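You operate a simulated robot arm through the tools that you are given. There is no shell and no other tool. Be economical: measure what you need, move in short steps, check, and stop when the job is done.

The job below is to be done with a simulated robot arm. You get a single attempt, and the scene is never put back.

JOB
Pressure-test the black coupler to 4 bar and put it back.
Fine: clamp it in the test block, shut the red bleed knob and pump. Open the knob again and unclamp only at 0.0 bar. Set down upright: what you pick out.

The check looks at the end state, three seconds after you hand in, the way a careful person would. Anything else that was tipped, shoved, dropped, spilled or broken makes it a failure.

ROBOT AND FRAMES
A 7-joint arm with a two-finger parallel gripper, fixed in place. Base frame: the origin is at the foot of the arm, x ahead of it, y to its left, z up; the work surface is at about z = 0. Readings come in cm, rad, newtons and seconds.
With the tool pointing down near the work surface it reaches from about 24 to 62 cm from the base axis. Its first joint turns from -1.152 to 1.152 rad. Payload 2.6 kg.
The TCP is the grasp point between the finger pads, 3 cm short of the fingertips. In the tool frame z runs along the fingers and y along their closing line. The gripper opens to 9.4 cm. The fingers are 2.8 cm wide and 1 cm thick; the gripper's body (5 by 9.6 cm) begins 5.5 cm behind the TCP.
Orientation is told as [roll, pitch, yaw] about the base's x, y, z axes, in that order, counted from this pose: with the fingers straight down and closing along the base's y, the tool's x points along the base's -x, its y along +y and its z along -z.

CONTROLS
- The arm moves only by the tool send_rows. Its argument "steps" is a list of rows, each a list of 6 numbers: the shift along the tool's x, y, z in cm, then the turn, a rotation vector about the tool's x, y, z in rad. In form: [[x, y, z, wx, wy, wz], ...]. A call has 1 to 20 rows; each row shifts and turns the commanded pose from where the row before left it, along the tool's axes as they then stand. "jaw" is the gripper command, from -1 (fully open) to 1 (shut), values between in proportion, set as the call begins (left out, the last holds). Rows are played at 5 a second. More than 5 cm and 0.15 rad between two rows, or a gripper value outside its range, and nothing of the call is played. A pose out of reach is approached as far as the arm can. The call stops where the force on the tool passes 70 N (or 10 N more than at its start, if that is more) or the arm is blocked; 0.2 s more then pass. Each finger travels about 7.2 cm/s and halts on what it meets, pressing with about 21 N; the grip force reading is that of the motor and also rises with nothing between the fingers. The clock runs only during rows and for 0.2 s after the last one: add rows that do not move to give the fingers time. The reply holds the time, the measured pose of the TCP, the force on the tool along the base axes, the opening and the grip force, in the units named above and with some noise, with the torque about the TCP (base axes, N m) and any sound that the robot's microphone picked up, and new pictures: "views" is both (left out), scene, wrist or none.
- Cameras (640 x 400 px; columns grow to the right, rows downward): "scene" is fixed at [3.21, 42.56, 58.02]; the picture's right is [-0.81, -0.59, 0.00], its down [-0.24, 0.34, -0.91] and it looks along [0.53, -0.74, -0.42] (base axes); focal length 304 px, centre (320, 200). "wrist" rides on the gripper at [7.6, 1.4, -10.3] in the tool frame; the picture's right is [-0.18, 0.98, 0.00], its down [-0.75, -0.14, -0.64] and it looks along [-0.63, -0.12, 0.77] (tool axes); focal length 243 px, centre (320, 200). There is no depth. A picture from a camera that has moved, and an enlarged one, comes with that camera's place and axes in the base frame and with its lens.
- inspect(camera, box): a new picture of the part [left, top, right, bottom] of that camera's present view, enlarged. The clock stands still meanwhile.
- finish_job(): hands the job in; it is judged then, once.

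Go step by step. Nothing tells you positions but the pictures and the camera data: compare them with the known pose of the tool, close in by small moves and look again before you grip or let go. The budget is 120 turns and 200 pictures, counting those below and the enlarged ones. Unless the task says otherwise, let go and move clear before handing in, and close with one line.

The tools are called after "Emit:" as name(argument=value, ...) on one line, values as JSON. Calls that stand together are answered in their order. send_rows: Moves the arm, as the interface text tells. Its arguments: {"type":"object","properties":{"steps":{"type":"array"},"jaw":{"type":"number"},"views":{"type":"string","enum":["both","scene","wrist","none"]}},"required":["steps"]} The other tools are called the same way: inspect (camera, box) takes an enlarged picture of a part of a camera's view; finish_job () hands the job in.

At the start:

```text
time_s: 0.0
eef_pos: [29.46, -3.39, 44.12]
orientation: [-0.001, -0.002, 0.0]
contact_force: [0.7, -0.1, -0.3]
moment: [0.01, 0.02, 0.0]
width: 9.39
grasp_force: 0.0
```

scene: 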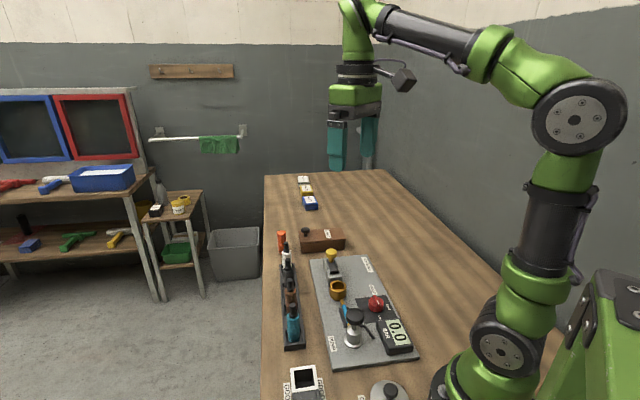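
wrist: 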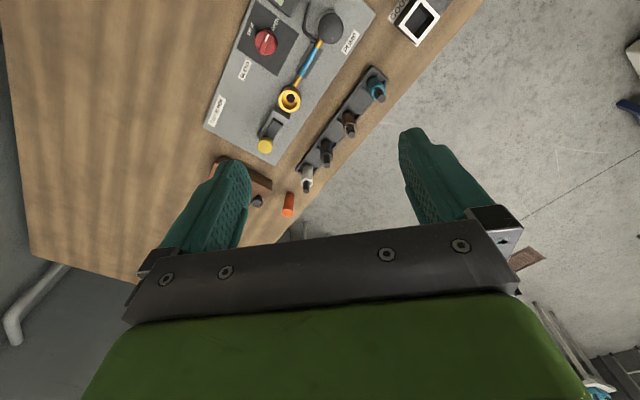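

I see a test panel with a gauge, red bleed knob, a pump, a clamp with a yellow knob, and a rack of couplers. I'll enlarge these areas first.

Emit:
inspect(camera="scene", box=[260, 220, 430, 326])

Emit:
inspect(camera="scene", box=[260, 294, 430, 400])

Emit:
inspect(camera="wrist", box=[190, 0, 450, 220])

```text
3.76 times, centred on (345, 273) of scene
camera zoom: at [3.21, 42.56, 58.02], right [-0.81, -0.59, 0.0], down [-0.24, 0.34, -0.91], along [0.53, -0.74, -0.42], focal length 1143 px, centre (226, -75)
```

zoom: 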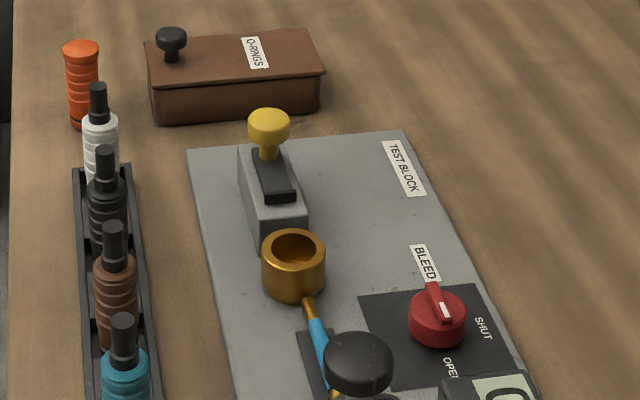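

```text
3.76 times, centred on (345, 347) of scene
camera zoom: at [3.21, 42.56, 58.02], right [-0.81, -0.59, 0.0], down [-0.24, 0.34, -0.91], along [0.53, -0.74, -0.42], focal length 1143 px, centre (226, -353)
```

zoom: 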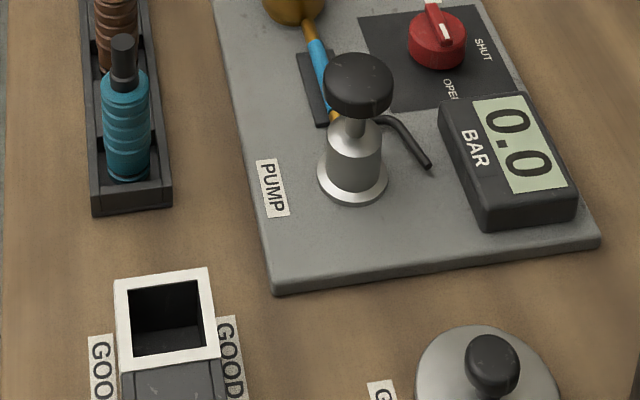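

```text
1.82 times, centred on (320, 110) of wrist
camera zoom: at [21.67, -2.01, 54.42], right [0.18, 0.98, 0.0], down [0.75, -0.14, 0.64], along [0.63, -0.12, -0.77], focal length 441 px, centre (320, 364)
```

zoom: 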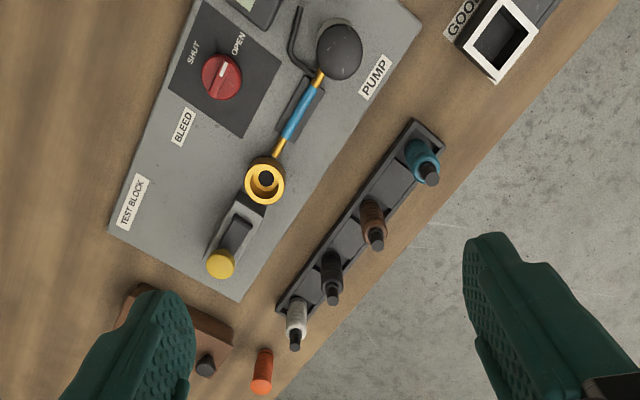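

The couplers stand in a rack running diagonally (white, black, brown, teal). The black one is near (48,-5.5) with its stem top at z≈11, and the cup is near (36,-10.6). I'll yaw to line up with the rack and go lower for a closer look at the test block.

Emit:
send_rows(steps=[[0, 0, 3, 0, 0, 0.131], [0, 0, 3, 0, 0, 0.131], [0, 0, 3, 0, 0, 0.131], [0, 0, 3, 0, 0, 0.131], [0, 0, 3, 0, 0, 0.131], [0, 0, 3, 0, 0, 0.13]], jaw=-1, views="wrist")

```text
time_s: 1.4
eef_pos: [29.28, -3.58, 26.09]
orientation: [0.001, -0.002, -0.788]
contact_force: [0.4, -1.1, -0.1]
moment: [-0.03, -0.02, -0.01]
width: 9.42
grasp_force: 0.1
camera wrist: at [24.91, 2.89, 36.34], right [0.83, 0.56, 0.0], down [0.43, -0.63, 0.64], along [0.36, -0.53, -0.77], focal length 243 px, centre (320, 200)
```

wrist: 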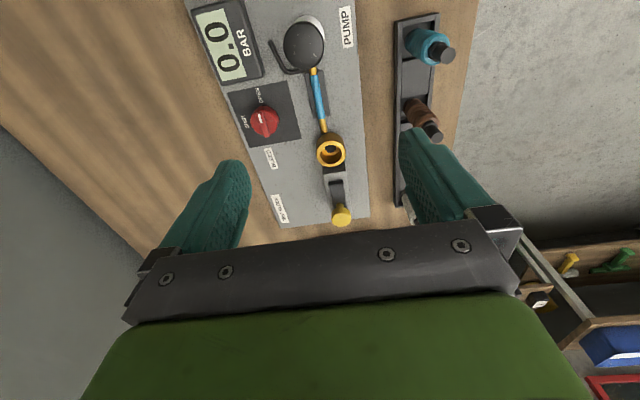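

Emit:
inspect(camera="wrist", box=[190, 0, 370, 113])

Emit:
inspect(camera="wrist", box=[230, 90, 410, 230])

Emit:
inspect(camera="scene", box=[310, 240, 390, 305])

```text
3.54 times, centred on (280, 56) of wrist
camera zoom: at [24.91, 2.89, 36.34], right [0.83, 0.56, 0.0], down [0.43, -0.63, 0.64], along [0.36, -0.53, -0.77], focal length 859 px, centre (462, 708)
```

zoom: 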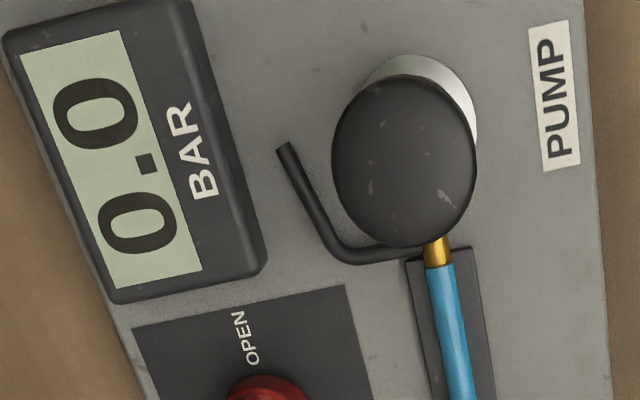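

```text
2.86 times, centred on (320, 160) of wrist
camera zoom: at [24.91, 2.89, 36.34], right [0.83, 0.56, 0.0], down [0.43, -0.63, 0.64], along [0.36, -0.53, -0.77], focal length 693 px, centre (320, 314)
```

zoom: 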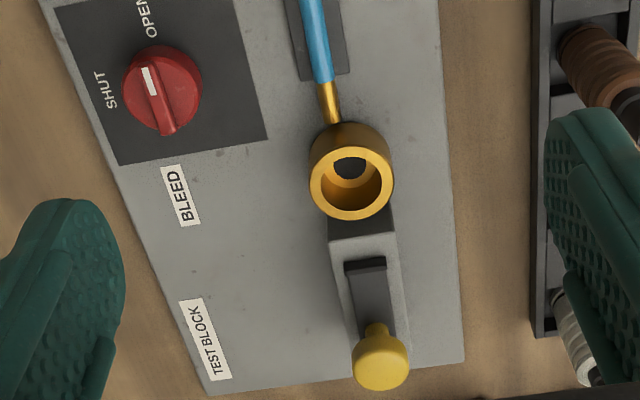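

```text
6.15 times, centred on (350, 272) of scene
camera zoom: at [3.2, 42.56, 58.02], right [-0.81, -0.59, 0.0], down [-0.24, 0.34, -0.91], along [0.53, -0.74, -0.42], focal length 1868 px, centre (135, -246)
```

zoom: 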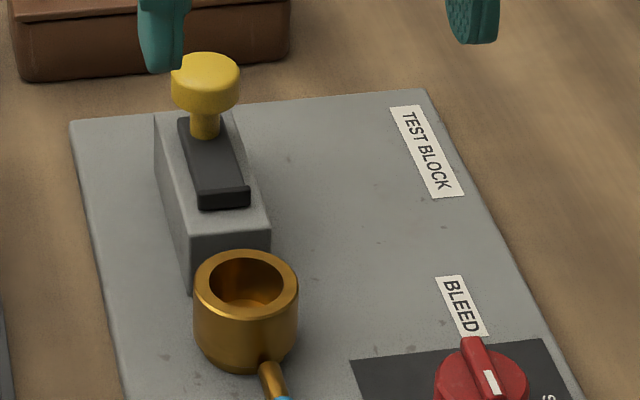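

The cup rim is at about (36.1,-10.9, z 4.7), with a sliding clamp behind it whose yellow knob is near (42,-17, z 9.5). The bleed is OPEN and the gauge reads 0.0. I'll move near the black coupler for a closer look.

Emit:
send_rows(steps=[[-2.4, 3, -0.5, 0, 0, 0], [-2.4, 3, -0.5, 0, 0, 0], [-2.4, 3, -1, 0, 0, 0], [-2.3, 2.9, -1, 0, 0, 0], [0, 0, 3, 0, 0, 0], [0, 0, 3, 0, 0, 0]], views="both")

```text
time_s: 2.8
eef_pos: [44.49, -1.66, 23.15]
orientation: [-0.001, 0.001, -0.784]
contact_force: [-1.1, -0.7, -0.3]
moment: [-0.04, -0.02, 0.0]
width: 9.39
grasp_force: 0.1
camera wrist: at [40.01, 4.69, 33.35], right [0.83, 0.56, 0.0], down [0.43, -0.63, 0.64], along [0.36, -0.53, -0.77], focal length 243 px, centre (320, 200)
```

scene: 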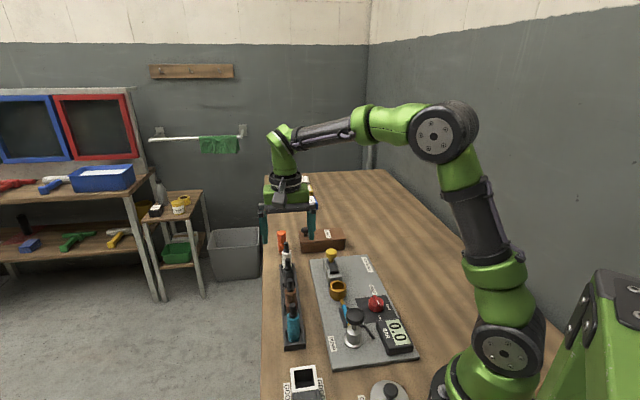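
wrist: 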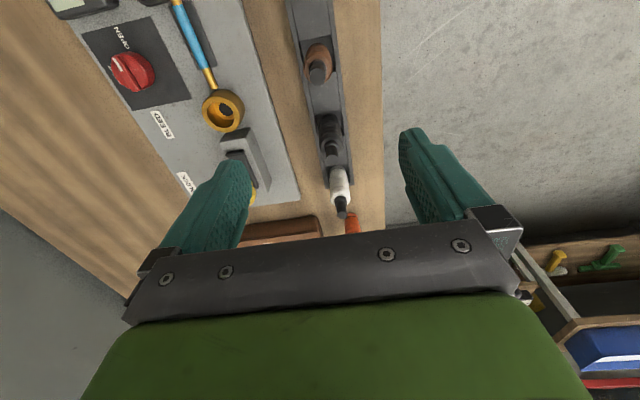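

Emit:
inspect(camera="wrist", box=[270, 20, 400, 230])

Emit:
inspect(camera="scene", box=[255, 225, 335, 355])

```text
1.90 times, centred on (335, 125) of wrist
camera zoom: at [40.01, 4.69, 33.35], right [0.83, 0.56, 0.0], down [0.43, -0.63, 0.64], along [0.36, -0.53, -0.77], focal length 462 px, centre (291, 343)
```

zoom: 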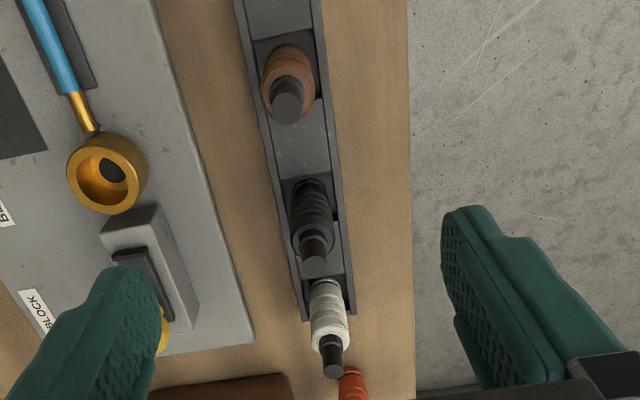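

```text
3.08 times, centred on (295, 290) of scene
camera zoom: at [3.21, 42.56, 58.02], right [-0.81, -0.59, 0.0], down [-0.24, 0.34, -0.91], along [0.53, -0.74, -0.42], focal length 934 px, centre (397, -77)
```

zoom: 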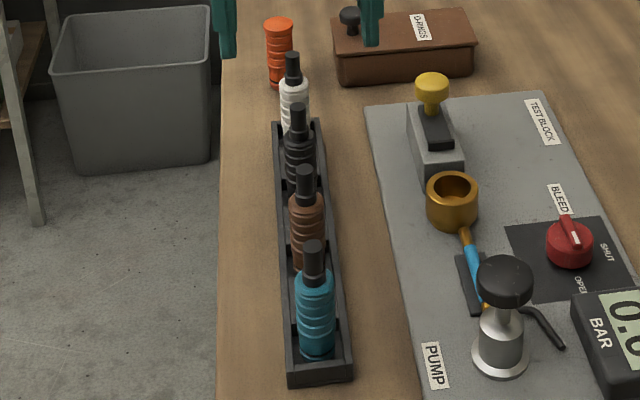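

The black coupler's stem tip is at about (48.4,-5.6, z 10.5), lined up with the tool's closing direction. I'll move above it with the fingertips just over the stem.

Emit:
send_rows(steps=[[-2.7, 0, 2, 0, 0, 0], [-2.7, 0, 2, 0, 0, 0], [0, 0, 3, 0, 0, 0], [0, 0, 0, 0, 0, 0]], views="both")

```text
time_s: 3.8
eef_pos: [48.26, -5.45, 16.05]
orientation: [0.0, 0.001, -0.785]
contact_force: [0.1, 0.0, 0.6]
moment: [0.05, 0.0, -0.01]
width: 9.39
grasp_force: 0.0
camera wrist: at [43.86, 0.83, 26.24], right [0.83, 0.56, 0.0], down [0.43, -0.63, 0.64], along [0.36, -0.53, -0.77], focal length 243 px, centre (320, 200)
```

scene: 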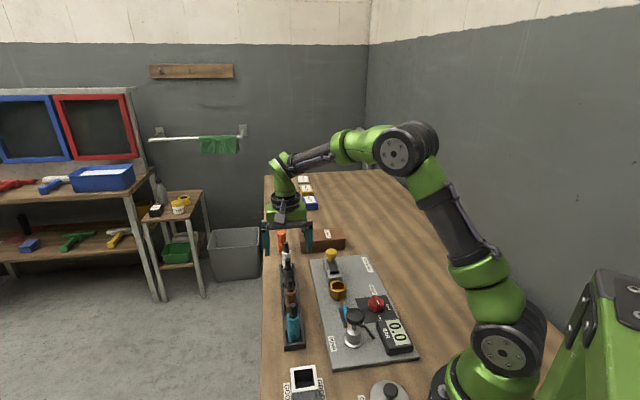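
wrist: 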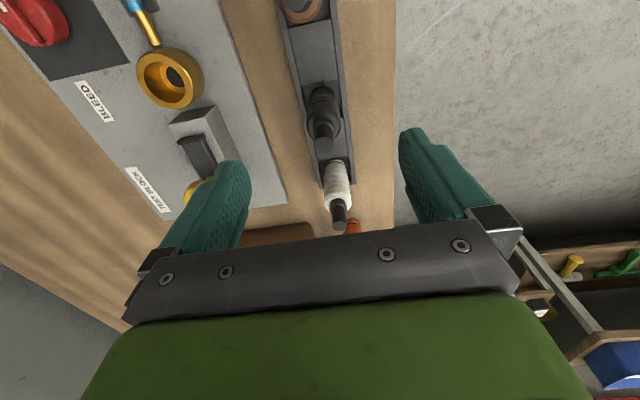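

The tip estimate from this view differs slightly, so I'll enlarge to measure it.

Emit:
inspect(camera="wrist", box=[260, 60, 400, 240])

Emit:
inspect(camera="scene", box=[260, 220, 320, 310])

```text
2.22 times, centred on (330, 150) of wrist
camera zoom: at [43.86, 0.83, 26.24], right [0.83, 0.56, 0.0], down [0.43, -0.63, 0.64], along [0.36, -0.53, -0.77], focal length 539 px, centre (298, 311)
```

zoom: 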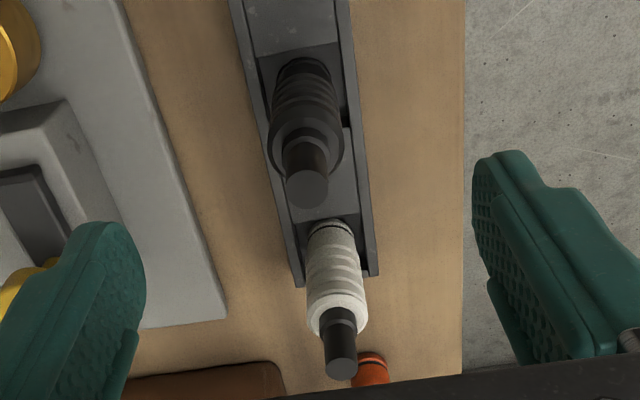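

```text
4.44 times, centred on (290, 265) of scene
camera zoom: at [3.21, 42.56, 58.02], right [-0.81, -0.59, 0.0], down [-0.24, 0.34, -0.91], along [0.53, -0.74, -0.42], focal length 1349 px, centre (453, -89)
```

zoom: 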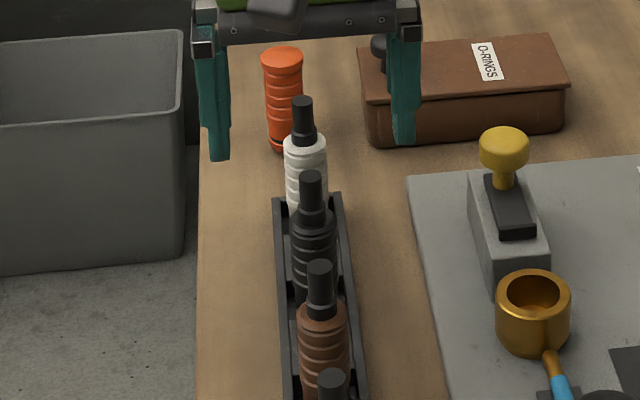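

The tip is confirmed at (48.6,-5.65). I'll correct by 0.35 cm, go down to TCP z=7.5 with the fingertips above the rack, and close.

Emit:
send_rows(steps=[[-0.35, 0.05, 2, 0, 0, 0], [0, 0, 3, 0, 0, 0], [0, 0, 3, 0, 0, 0], [0, 0, 0.55, 0, 0, 0], [0, 0, 0, 0, 0, 0]], views="both")

```text
time_s: 5.0
eef_pos: [48.59, -5.71, 7.63]
orientation: [0.001, -0.001, -0.784]
contact_force: [0.1, 0.2, 0.0]
moment: [0.03, 0.03, -0.01]
width: 9.41
grasp_force: 0.1
camera wrist: at [44.13, 0.6, 17.8], right [0.83, 0.56, 0.0], down [0.43, -0.63, 0.64], along [0.36, -0.53, -0.77], focal length 243 px, centre (320, 200)
```

scene: 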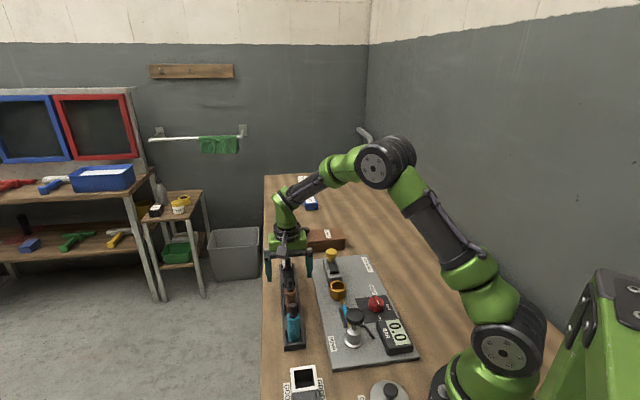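
wrist: 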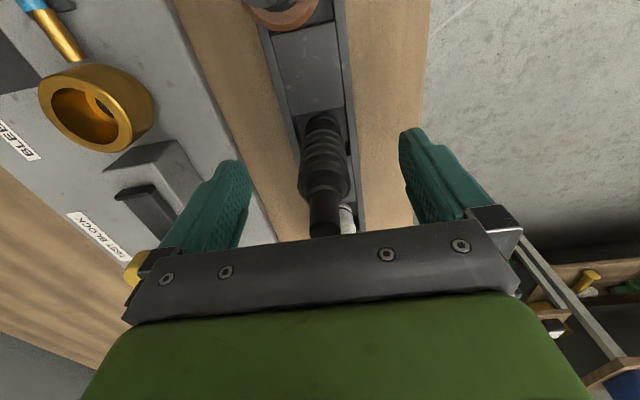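

The coupler sits centred between the fingers, so I'll close on it.

Emit:
send_rows(steps=[[0, 0, 0, 0, 0, 0], [0, 0, 0, 0, 0, 0], [0, 0, 0, 0, 0, 0], [0, 0, 0, 0, 0, 0], [0, 0, 0, 0, 0, 0]], jaw=1, views="both")

```text
time_s: 6.2
eef_pos: [48.52, -5.68, 7.66]
orientation: [0.0, 0.0, -0.785]
contact_force: [0.3, -0.1, -0.2]
moment: [0.02, -0.03, -0.01]
width: 2.7
grasp_force: 21.3
camera wrist: at [44.14, 0.6, 17.82], right [0.83, 0.56, 0.0], down [0.43, -0.63, 0.64], along [0.36, -0.53, -0.77], focal length 243 px, centre (320, 200)
```

scene: 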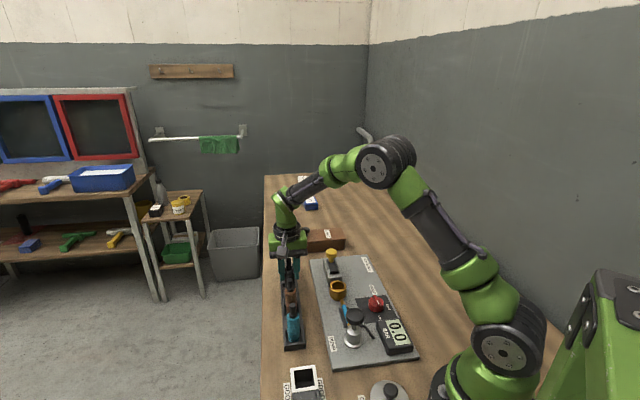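
wrist: 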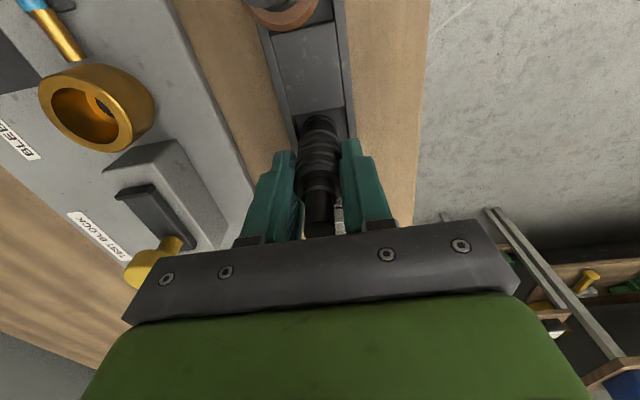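

It's gripped at 2.7 cm width; I note the home pose as TCP (48.55,-5.69,7.64). I'll lift straight up and check the hold.

Emit:
send_rows(steps=[[0, 0, -1, 0, 0, 0], [0, 0, -2, 0, 0, 0], [0, 0, -3, 0, 0, 0], [0, 0, -3, 0, 0, 0], [0, 0, 0, 0, 0, 0]], views="both")

Emit:
inspect(camera="wrist", box=[90, 0, 370, 240])

Emit:
inspect(camera="scene", box=[260, 220, 360, 310])

```text
time_s: 7.4
eef_pos: [48.73, -5.61, 16.62]
orientation: [0.001, -0.001, -0.785]
contact_force: [0.6, -0.6, -0.4]
moment: [-0.02, -0.02, -0.04]
width: 2.69
grasp_force: 20.3
camera wrist: at [44.26, 0.67, 26.9], right [0.83, 0.56, 0.0], down [0.43, -0.63, 0.64], along [0.36, -0.53, -0.77], focal length 243 px, centre (320, 200)
```

scene: 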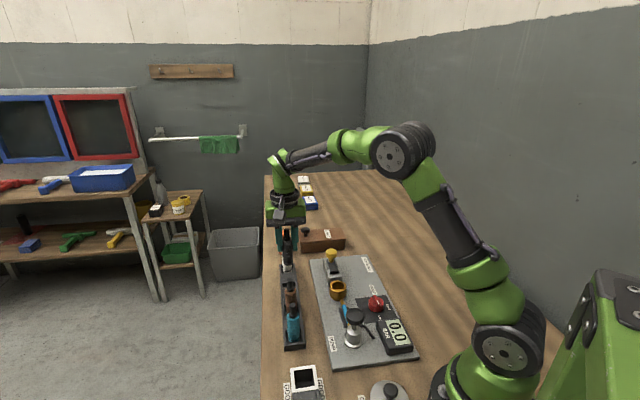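
wrist: 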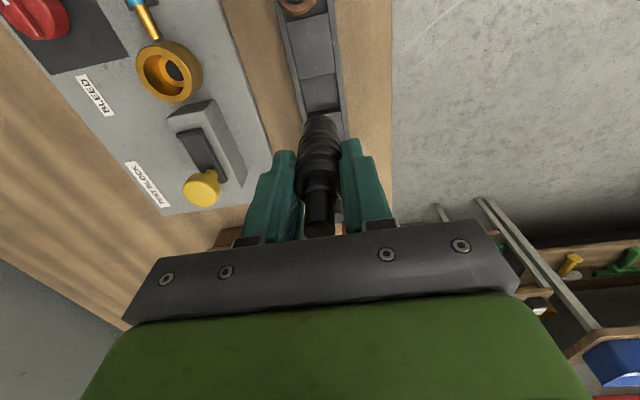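

```text
1.67 times, centred on (230, 120) of wrist
camera zoom: at [44.26, 0.67, 26.9], right [0.83, 0.56, 0.0], down [0.43, -0.63, 0.64], along [0.36, -0.53, -0.77], focal length 404 px, centre (470, 333)
```

zoom: 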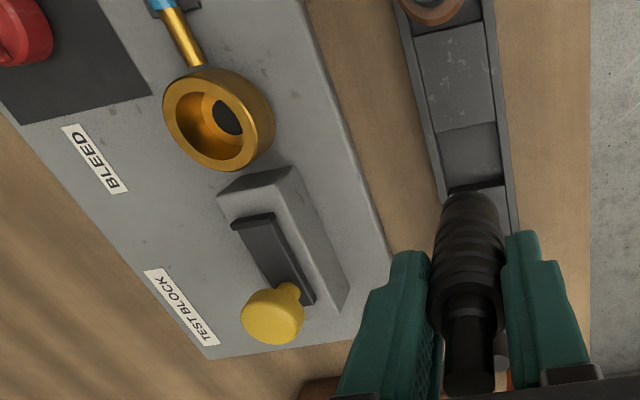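

```text
4.44 times, centred on (310, 265) of scene
camera zoom: at [3.21, 42.56, 58.02], right [-0.81, -0.59, 0.0], down [-0.24, 0.34, -0.91], along [0.53, -0.74, -0.42], focal length 1349 px, centre (364, -89)
```

zoom: 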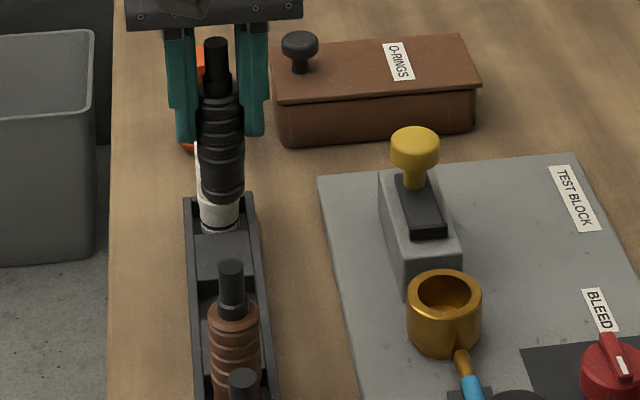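

The hold is good, with the coupler's bottom about 7.3 cm below the TCP. I'll carry it above the cup near (36.2,-10.8), staying high.

Emit:
send_rows(steps=[[1.03, -2.5, -0.3, 0, 0, 0], [1.03, -2.5, 0, 0, 0, 0], [1.03, -2.5, 0, 0, 0, 0], [1.02, -2.5, 0, 0, 0, 0], [1.02, -2.48, 0, 0, 0, 0], [0, 0, 1.5, 0, 0, 0], [0, 0, 1.5, 0, 0, 0], [0, 0, 0, 0, 0, 0]], views="none")

Emit:
inspect(camera="wrist", box=[230, 80, 410, 240])

Emit:
inspect(camera="scene", box=[300, 230, 380, 305])

```text
time_s: 9.2
eef_pos: [36.09, -10.81, 13.98]
orientation: [0.0, 0.0, -0.784]
contact_force: [-0.3, 0.2, -0.2]
moment: [0.0, 0.0, -0.01]
width: 2.71
grasp_force: 21.7
```

```text
2.50 times, centred on (320, 160) of wrist
camera zoom: at [31.62, -4.51, 24.09], right [0.83, 0.56, 0.0], down [0.43, -0.63, 0.64], along [0.36, -0.53, -0.77], focal length 606 px, centre (320, 300)
```

zoom: 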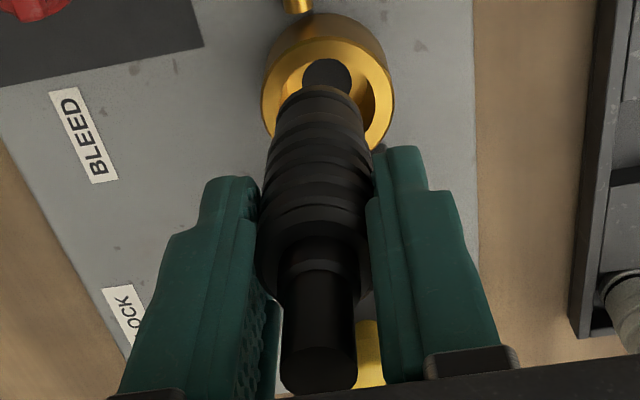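

```text
5.33 times, centred on (340, 268) of scene
camera zoom: at [3.21, 42.56, 58.02], right [-0.81, -0.59, 0.0], down [-0.24, 0.34, -0.91], along [0.53, -0.74, -0.42], focal length 1619 px, centre (213, -160)
```

zoom: 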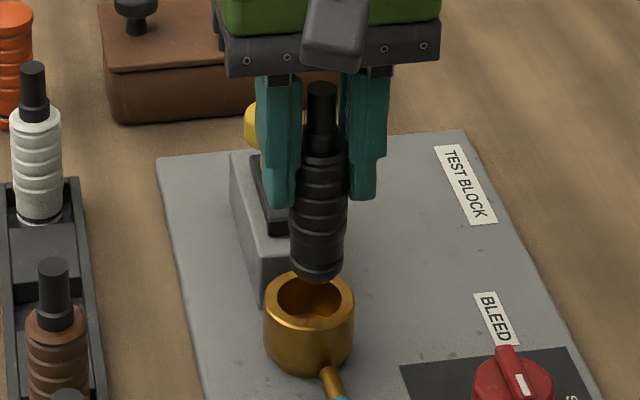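

The cup centre lies about 0.27 cm along tool +y from the coupler axis. I'll correct that, come down to just above the rim, and look again.

Emit:
send_rows(steps=[[0.1, 0.27, 0.4, 0, 0, 0], [0, 0, 0.8, 0, 0, 0], [0, 0, 0, 0, 0, 0]], views="none")

Emit:
inspect(camera="wrist", box=[270, 70, 370, 150])

Emit:
inspect(camera="scene", box=[315, 255, 365, 305])

```text
time_s: 10.0
eef_pos: [36.14, -10.49, 12.69]
orientation: [0.001, 0.001, -0.786]
contact_force: [0.2, 0.0, -0.9]
moment: [0.02, 0.0, 0.02]
width: 2.68
grasp_force: 21.1
```

```text
5.00 times, centred on (320, 110) of wrist
camera zoom: at [31.74, -4.24, 22.91], right [0.83, 0.56, 0.0], down [0.43, -0.63, 0.64], along [0.36, -0.53, -0.77], focal length 1213 px, centre (320, 650)
```

zoom: 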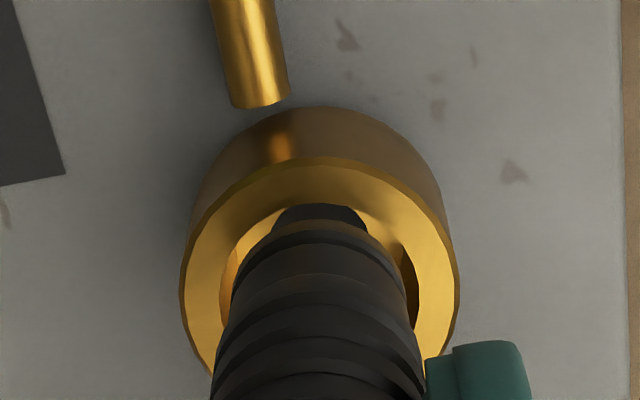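

```text
8.00 times, centred on (340, 280) of scene
camera zoom: at [3.21, 42.56, 58.02], right [-0.81, -0.59, 0.0], down [-0.24, 0.34, -0.91], along [0.53, -0.74, -0.42], focal length 2428 px, centre (160, -440)
```

zoom: 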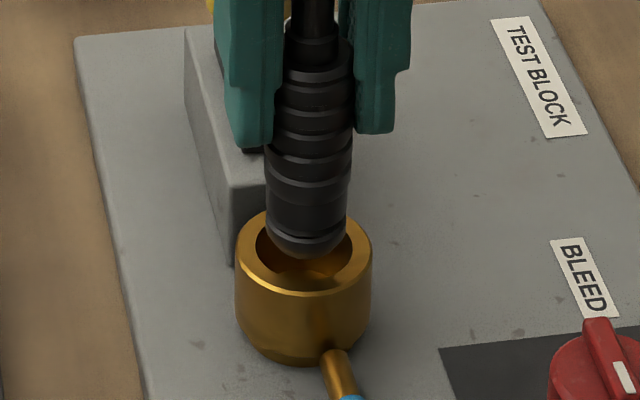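

It's laterally aligned, but the wrist view puts the cup about 0.3 cm further forward (tool -x). I'll shift that way and start the insertion in small steps.

Emit:
send_rows(steps=[[-0.31, 0, 0.2, 0, 0, 0], [0, 0, 0.3, 0, 0, 0], [0, 0, 0.3, 0, 0, 0], [0, 0, 0, 0, 0, 0]], views="none")

Emit:
inspect(camera="wrist", box=[270, 70, 370, 150])

Emit:
inspect(camera="scene", box=[315, 255, 365, 305])

```text
time_s: 11.0
eef_pos: [36.62, -10.86, 11.86]
orientation: [-0.001, 0.001, -0.784]
contact_force: [-1.0, -0.8, -1.0]
moment: [0.01, 0.01, 0.01]
width: 2.69
grasp_force: 21.1
```

```text
5.00 times, centred on (320, 110) of wrist
camera zoom: at [32.02, -4.48, 22.14], right [0.83, 0.56, 0.0], down [0.43, -0.63, 0.64], along [0.36, -0.53, -0.77], focal length 1213 px, centre (320, 650)
```

zoom: 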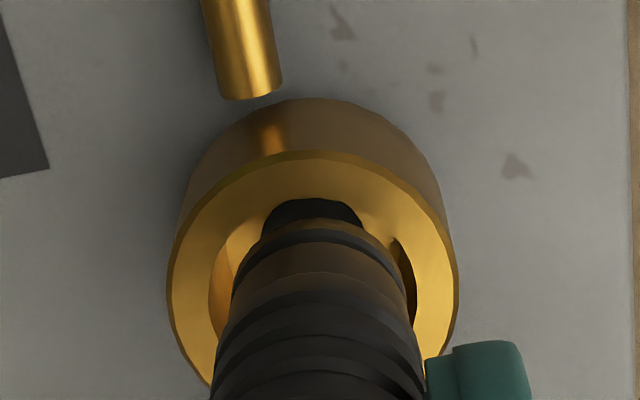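

```text
8.00 times, centred on (340, 280) of scene
camera zoom: at [3.21, 42.56, 58.02], right [-0.81, -0.59, 0.0], down [-0.24, 0.34, -0.91], along [0.53, -0.74, -0.42], focal length 2428 px, centre (160, -440)
```

zoom: 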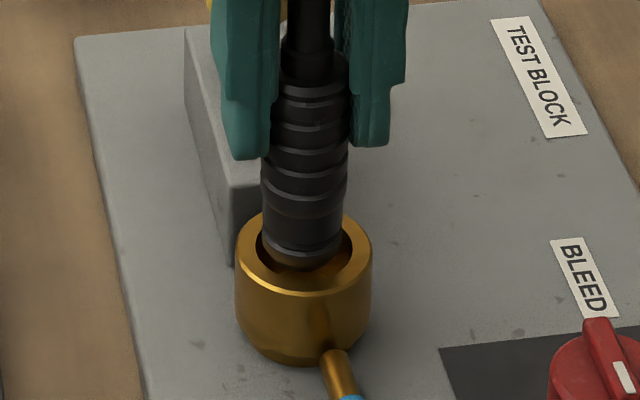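

It's now centred fore-aft and needs about 0.1 cm in tool -y. I'll keep lowering and watch the force.

Emit:
send_rows(steps=[[0, -0.1, 0.2, 0, 0, 0], [0, 0, 0.3, 0, 0, 0], [0, 0, 0.3, 0, 0, 0], [0, 0, 0.3, 0, 0, 0], [0, 0, 0, 0, 0, 0]], views="none")

Emit:
inspect(camera="scene", box=[315, 255, 365, 305])

```text
time_s: 12.2
eef_pos: [36.44, -10.93, 10.85]
orientation: [-0.001, -0.001, -0.785]
contact_force: [0.0, -0.1, -1.0]
moment: [0.02, 0.0, 0.01]
width: 2.68
grasp_force: 21.2
```

```text
8.00 times, centred on (340, 280) of scene
camera zoom: at [3.21, 42.56, 58.02], right [-0.81, -0.59, 0.0], down [-0.24, 0.34, -0.91], along [0.53, -0.74, -0.42], focal length 2428 px, centre (160, -440)
```

zoom: 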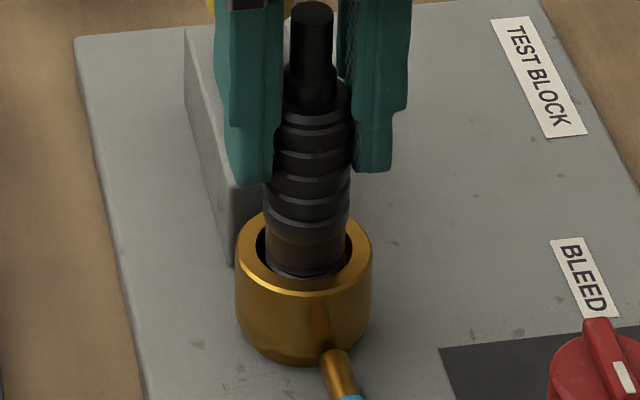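

The coupler is going into the cup with no contact force. I'll continue downward.

Emit:
send_rows(steps=[[0, 0, 0.25, 0, 0, 0], [0, 0, 0.25, 0, 0, 0], [0, 0, 0.25, 0, 0, 0], [0, 0, 0, 0, 0, 0]], views="none")

Emit:
inspect(camera="scene", box=[315, 255, 365, 305])

```text
time_s: 13.2
eef_pos: [36.32, -10.88, 10.14]
orientation: [-0.001, 0.001, -0.785]
contact_force: [-0.1, 0.4, -0.3]
moment: [0.0, 0.0, 0.01]
width: 2.69
grasp_force: 21.2
```

```text
8.00 times, centred on (340, 280) of scene
camera zoom: at [3.21, 42.56, 58.02], right [-0.81, -0.59, 0.0], down [-0.24, 0.34, -0.91], along [0.53, -0.74, -0.42], focal length 2428 px, centre (160, -440)
```

zoom: 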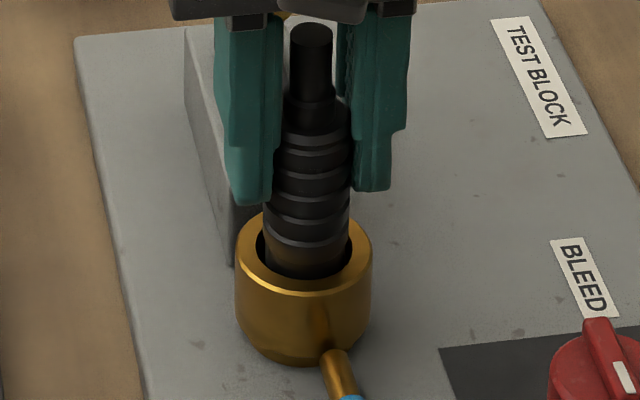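

No contact yet, so I'll keep lowering.

Emit:
send_rows(steps=[[0, 0, 0.2, 0, 0, 0], [0, 0, 0.2, 0, 0, 0], [0, 0, 0.2, 0, 0, 0], [0, 0, 0, 0, 0, 0]], views="none")

```text
time_s: 14.2
eef_pos: [36.49, -11.1, 9.62]
orientation: [0.003, -0.004, -0.785]
contact_force: [0.1, -1.4, 17.2]
moment: [0.05, -0.29, 0.02]
width: 2.71
grasp_force: 20.6
```

There is 17 N upward force, so it has probably reached the cup floor. I'll check before releasing.

Emit:
inspect(camera="scene", box=[315, 245, 365, 305])

Emit:
inspect(camera="wrist", box=[240, 60, 400, 240])

```text
6.67 times, centred on (340, 275) of scene
camera zoom: at [3.2, 42.57, 58.02], right [-0.81, -0.59, 0.0], down [-0.24, 0.34, -0.91], along [0.53, -0.74, -0.42], focal length 2023 px, centre (187, -300)
```

zoom: 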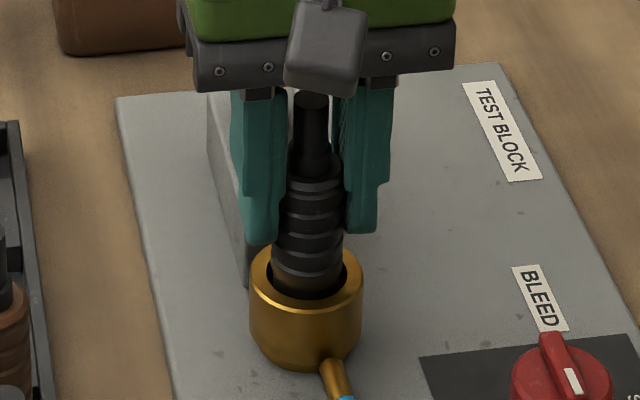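

```text
2.22 times, centred on (320, 150) of wrist
camera zoom: at [32.05, -4.67, 19.83], right [0.82, 0.57, 0.0], down [0.43, -0.63, 0.64], along [0.37, -0.53, -0.76], focal length 539 px, centre (320, 311)
```

zoom: 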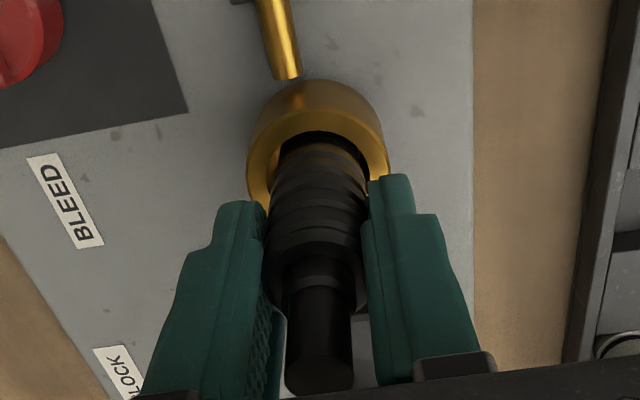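

It appears seated. I'll relieve the force a little, then open the fingers part way.

Emit:
send_rows(steps=[[0, 0, -0.1, 0, 0, 0], [0, 0, 0, 0, 0, 0]], views="none")

Emit:
send_rows(steps=[[0, 0, 0, 0, 0, 0], [0, 0, 0, 0, 0, 0], [0, 0, 0, 0, 0, 0]], jaw=-0.3, views="none")

Emit:
inspect(camera="scene", box=[315, 245, 365, 305])

Emit:
inspect(camera="wrist", box=[240, 60, 400, 240])

```text
time_s: 14.8
eef_pos: [36.36, -11.0, 9.74]
orientation: [0.001, 0.0, -0.786]
contact_force: [4.9, -1.3, 0.5]
moment: [-0.12, -0.38, -0.02]
width: 2.69
grasp_force: 20.8
```

```text
time_s: 15.6
eef_pos: [36.38, -11.04, 9.57]
orientation: [-0.001, 0.001, -0.786]
contact_force: [0.1, -0.6, -0.2]
moment: [0.01, -0.01, 0.01]
width: 6.14
grasp_force: 0.2
```

```text
6.67 times, centred on (340, 275) of scene
camera zoom: at [3.21, 42.56, 58.02], right [-0.81, -0.59, 0.0], down [-0.24, 0.34, -0.91], along [0.53, -0.74, -0.42], focal length 2023 px, centre (187, -300)
```

zoom: 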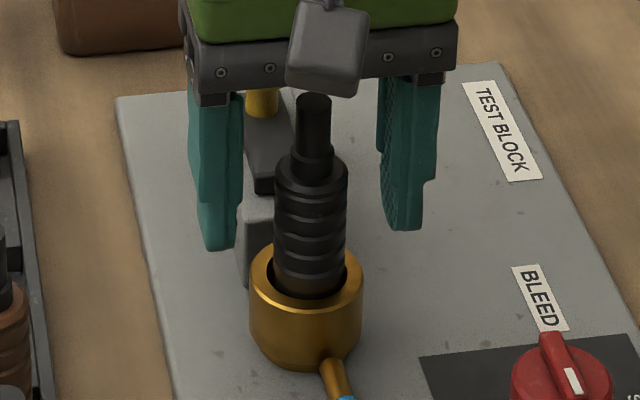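

```text
2.22 times, centred on (320, 150) of wrist
camera zoom: at [31.96, -4.62, 19.88], right [0.83, 0.56, 0.0], down [0.43, -0.63, 0.64], along [0.36, -0.53, -0.77], focal length 539 px, centre (320, 311)
```

zoom: 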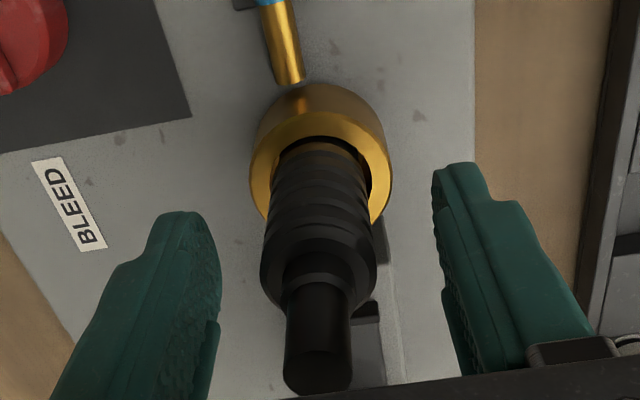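

The coupler stands upright in the cup. I'll rise clear and move toward the clamp knob to measure it.

Emit:
send_rows(steps=[[0, 0, -2, 0, 0, 0], [0, 0, -3, 0, 0, 0], [0, 0, -3, 0, 0, 0], [-2, 0, 0, 0, 0, 0], [-2, 0, 0, 0, 0, 0], [0, 0, 0, 0, 0, 0]], views="none")

Emit:
inspect(camera="wrist", box=[220, 60, 420, 240])

Emit:
inspect(camera="scene", box=[310, 235, 370, 305])

```text
time_s: 17.0
eef_pos: [39.42, -13.79, 17.62]
orientation: [0.0, 0.0, -0.787]
contact_force: [-0.4, -0.4, -0.5]
moment: [0.01, 0.0, 0.02]
width: 6.1
grasp_force: 0.0
```

```text
2.22 times, centred on (320, 150) of wrist
camera zoom: at [34.97, -7.44, 27.86], right [0.83, 0.56, 0.0], down [0.43, -0.63, 0.64], along [0.36, -0.53, -0.77], focal length 539 px, centre (320, 311)
```

zoom: 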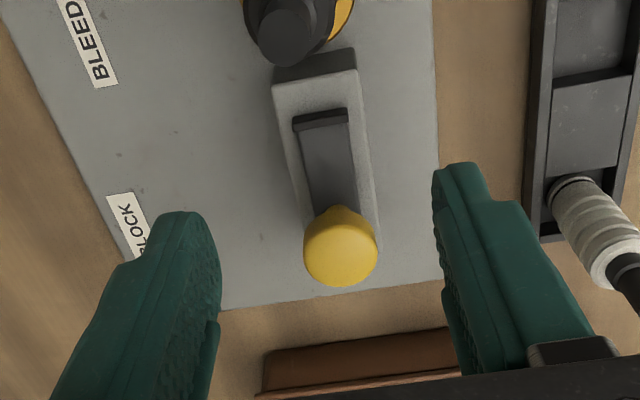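

```text
5.71 times, centred on (340, 270) of scene
camera zoom: at [3.21, 42.56, 58.02], right [-0.81, -0.59, 0.0], down [-0.24, 0.34, -0.91], along [0.53, -0.74, -0.42], focal length 1734 px, centre (206, -200)
```

zoom: 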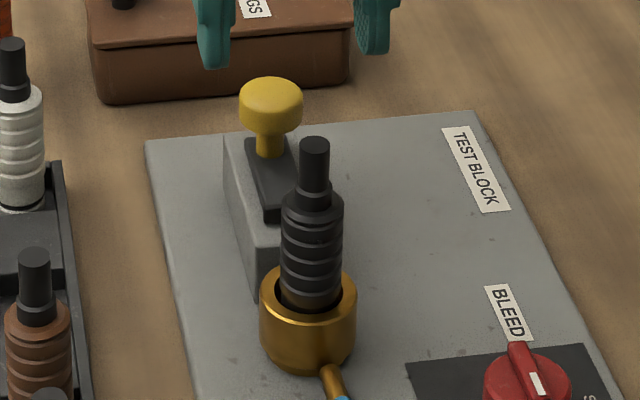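

The clamp knob head is at about (42.6,-17.4, z 7.7–9), and the block top is near 4.9. I'll go above it and then check.

Emit:
send_rows(steps=[[-2.4, -0.25, 0, 0, 0, 0], [-2.3, 0, 0, 0, 0, 0], [0, 0, 2.5, 0, 0, 0], [0, 0, 2, 0, 0, 0], [0, 0, 0, 0, 0, 0]], views="none")

Emit:
inspect(camera="wrist", box=[220, 60, 420, 240])

Emit:
inspect(camera="scene", box=[310, 235, 370, 305])

```text
time_s: 18.2
eef_pos: [42.4, -17.4, 13.16]
orientation: [-0.001, -0.001, -0.784]
contact_force: [-0.2, -0.3, 0.7]
moment: [0.03, 0.02, -0.01]
width: 6.08
grasp_force: 0.0
```

```text
2.22 times, centred on (320, 150) of wrist
camera zoom: at [37.96, -11.03, 23.41], right [0.83, 0.56, 0.0], down [0.43, -0.63, 0.64], along [0.36, -0.53, -0.77], focal length 539 px, centre (320, 311)
```

zoom: 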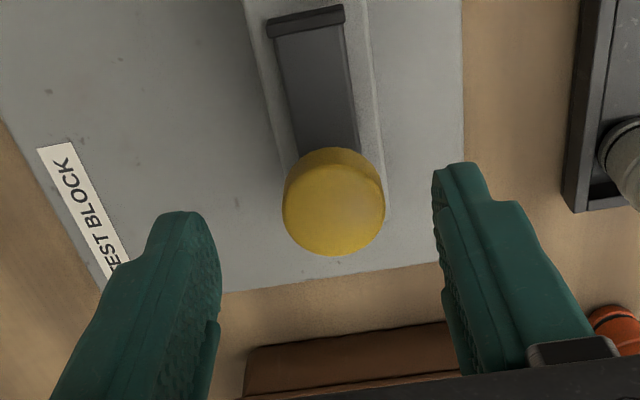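

```text
5.71 times, centred on (340, 270) of scene
camera zoom: at [3.21, 42.56, 58.02], right [-0.81, -0.59, 0.0], down [-0.24, 0.34, -0.91], along [0.53, -0.74, -0.42], focal length 1734 px, centre (206, -200)
```

zoom: 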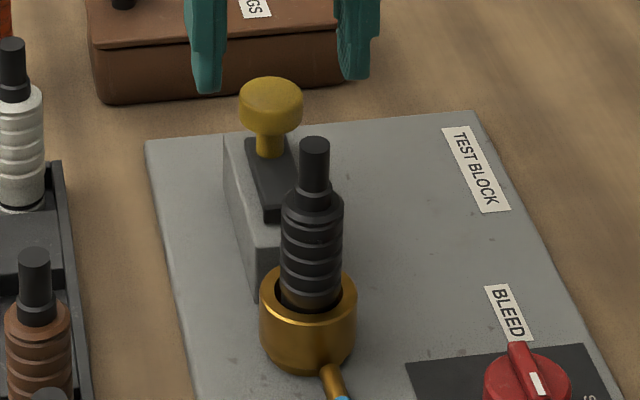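

The knob centre is at (42.7,-17.35). I'll fine-adjust, go down to z=8.8, and grip the head.

Emit:
send_rows(steps=[[-0.15, 0.22, 1, 0, 0, 0], [0, 0, 1.5, 0, 0, 0], [0, 0, 1.0, 0, 0, 0], [0, 0, 0.85, 0, 0, 0], [0, 0, 0, 0, 0, 0]], views="none")

Emit:
inspect(camera="wrist", box=[220, 60, 420, 240])

Emit:
inspect(camera="scene", box=[310, 225, 370, 305])

```text
time_s: 19.4
eef_pos: [42.62, -17.28, 8.79]
orientation: [0.002, -0.001, -0.786]
contact_force: [0.9, 0.5, -0.2]
moment: [0.02, -0.01, -0.04]
width: 6.1
grasp_force: 0.1
```

```text
2.22 times, centred on (320, 150) of wrist
camera zoom: at [38.2, -10.87, 18.98], right [0.83, 0.56, 0.0], down [0.43, -0.63, 0.64], along [0.36, -0.53, -0.77], focal length 539 px, centre (320, 311)
```

zoom: 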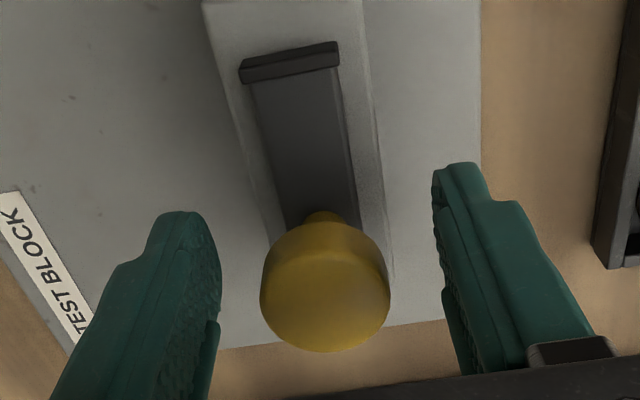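

```text
5.00 times, centred on (340, 265) of scene
camera zoom: at [3.21, 42.56, 58.02], right [-0.81, -0.59, 0.0], down [-0.24, 0.34, -0.91], along [0.53, -0.74, -0.42], focal length 1518 px, centre (220, -125)
```

zoom: 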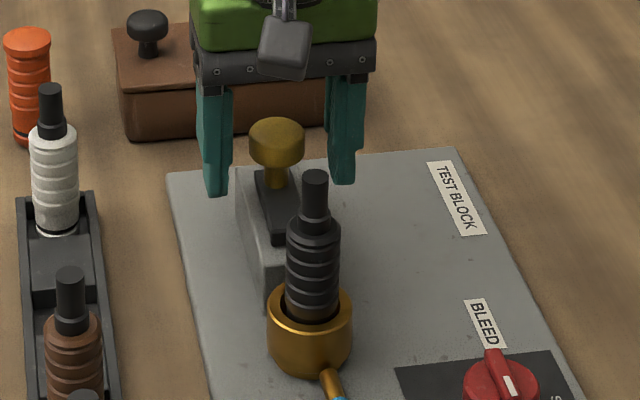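

The knob is centred and the fingertips clear the block. I'll close on it.

Emit:
send_rows(steps=[[0, 0, 0, 0, 0, 0], [0, 0, 0, 0, 0, 0], [0, 0, 0, 0, 0, 0], [0, 0, 0, 0, 0, 0]], jaw=1, views="scene")

```text
time_s: 20.4
eef_pos: [42.73, -17.2, 8.8]
orientation: [0.0, 0.001, -0.786]
contact_force: [1.6, 2.1, -2.4]
moment: [-0.02, -0.01, 0.04]
width: 3.28
grasp_force: 45.1
```

scene: 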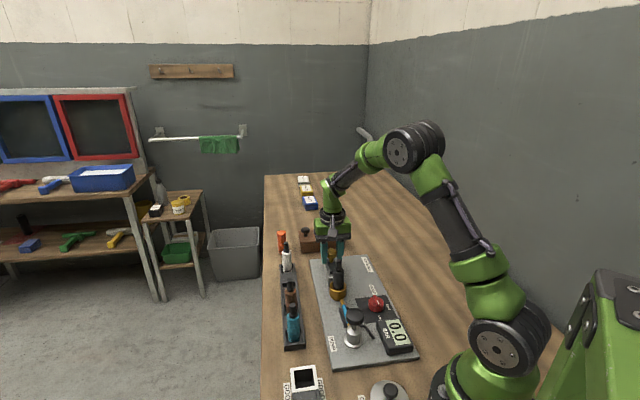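

Gripped at 3.3 cm width. I'll slide it toward the cup (tool +x) in small steps.

Emit:
send_rows(steps=[[0.4, 0, 0, 0, 0, 0], [0.5, 0, 0, 0, 0, 0], [0.5, 0, 0, 0, 0, 0], [0.5, 0, 0, 0, 0, 0], [0.4, 0, 0, 0, 0, 0], [0, 0, 0, 0, 0, 0]], views="none")

Emit:
inspect(camera="scene", box=[310, 235, 370, 305])

Emit:
inspect(camera="wrist", box=[220, 0, 420, 240])

```text
time_s: 21.8
eef_pos: [40.91, -15.59, 8.81]
orientation: [0.0, -0.001, -0.783]
contact_force: [5.8, 4.7, -7.6]
moment: [-0.28, -0.27, 0.11]
width: 3.28
grasp_force: 44.7
```

```text
5.71 times, centred on (340, 270) of scene
camera zoom: at [3.21, 42.56, 58.02], right [-0.81, -0.59, 0.0], down [-0.24, 0.34, -0.91], along [0.53, -0.74, -0.42], focal length 1734 px, centre (206, -200)
```

zoom: 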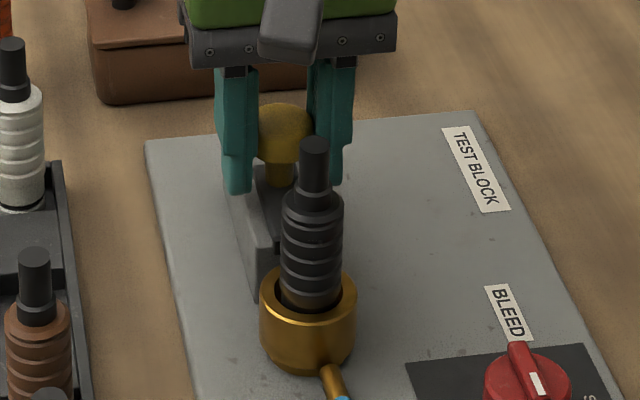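

```text
1.67 times, centred on (320, 120) of wrist
camera zoom: at [36.56, -9.21, 19.0], right [0.82, 0.57, 0.0], down [0.43, -0.63, 0.64], along [0.36, -0.53, -0.77], focal length 404 px, centre (320, 333)
```

zoom: 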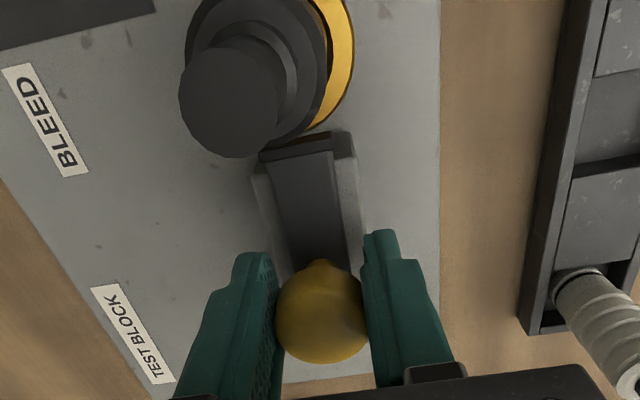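

The slide is moving, with a small lateral load. I'll ease sideways slightly and keep pushing to the stop.

Emit:
send_rows(steps=[[0.3, 0.08, 0.05, 0, 0, 0], [0.4, 0.03, 0, 0, 0, 0], [0.3, 0, 0, 0, 0, 0], [0, 0, 0, 0, 0, 0]], views="none")

Emit:
inspect(camera="scene", box=[310, 235, 370, 305])

Emit:
inspect(camera="wrist", box=[220, 0, 420, 240])

```text
time_s: 22.8
eef_pos: [40.49, -15.04, 8.72]
orientation: [0.0, -0.009, -0.784]
contact_force: [24.9, -16.5, -14.5]
moment: [0.22, 0.13, -0.12]
width: 3.25
grasp_force: 45.1
```

```text
5.71 times, centred on (340, 270) of scene
camera zoom: at [3.22, 42.56, 58.02], right [-0.81, -0.59, 0.0], down [-0.24, 0.34, -0.91], along [0.53, -0.74, -0.42], focal length 1734 px, centre (206, -200)
```

zoom: 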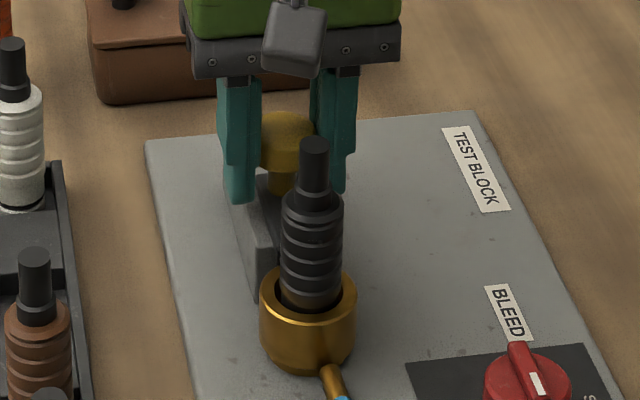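

```text
1.67 times, centred on (320, 120) of wrist
camera zoom: at [36.0, -8.63, 18.92], right [0.82, 0.57, 0.0], down [0.43, -0.63, 0.65], along [0.37, -0.53, -0.76], focal length 404 px, centre (320, 333)
```

zoom: 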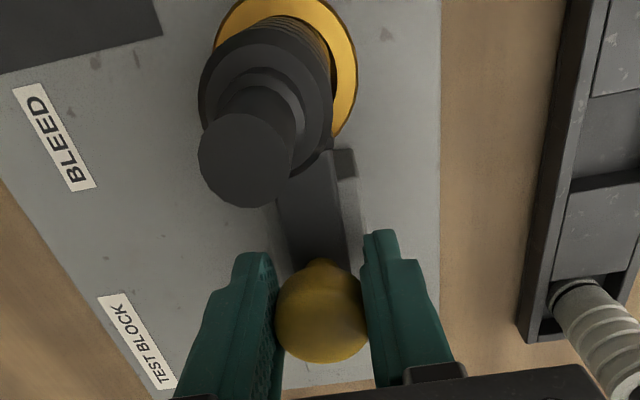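

It has met resistance of about 30 N with the coupler still upright. I'll push slightly more to be sure it's at the end of travel.

Emit:
send_rows(steps=[[0.15, 0, 0, 0, 0, 0], [0.1, 0, 0, 0, 0, 0], [0, 0, 0, 0, 0, 0]], views="none")

```text
time_s: 23.6
eef_pos: [40.62, -15.05, 8.74]
orientation: [-0.001, -0.015, -0.78]
contact_force: [38.1, -32.2, -25.6]
moment: [0.6, 0.62, -0.14]
width: 3.24
grasp_force: 45.0
```

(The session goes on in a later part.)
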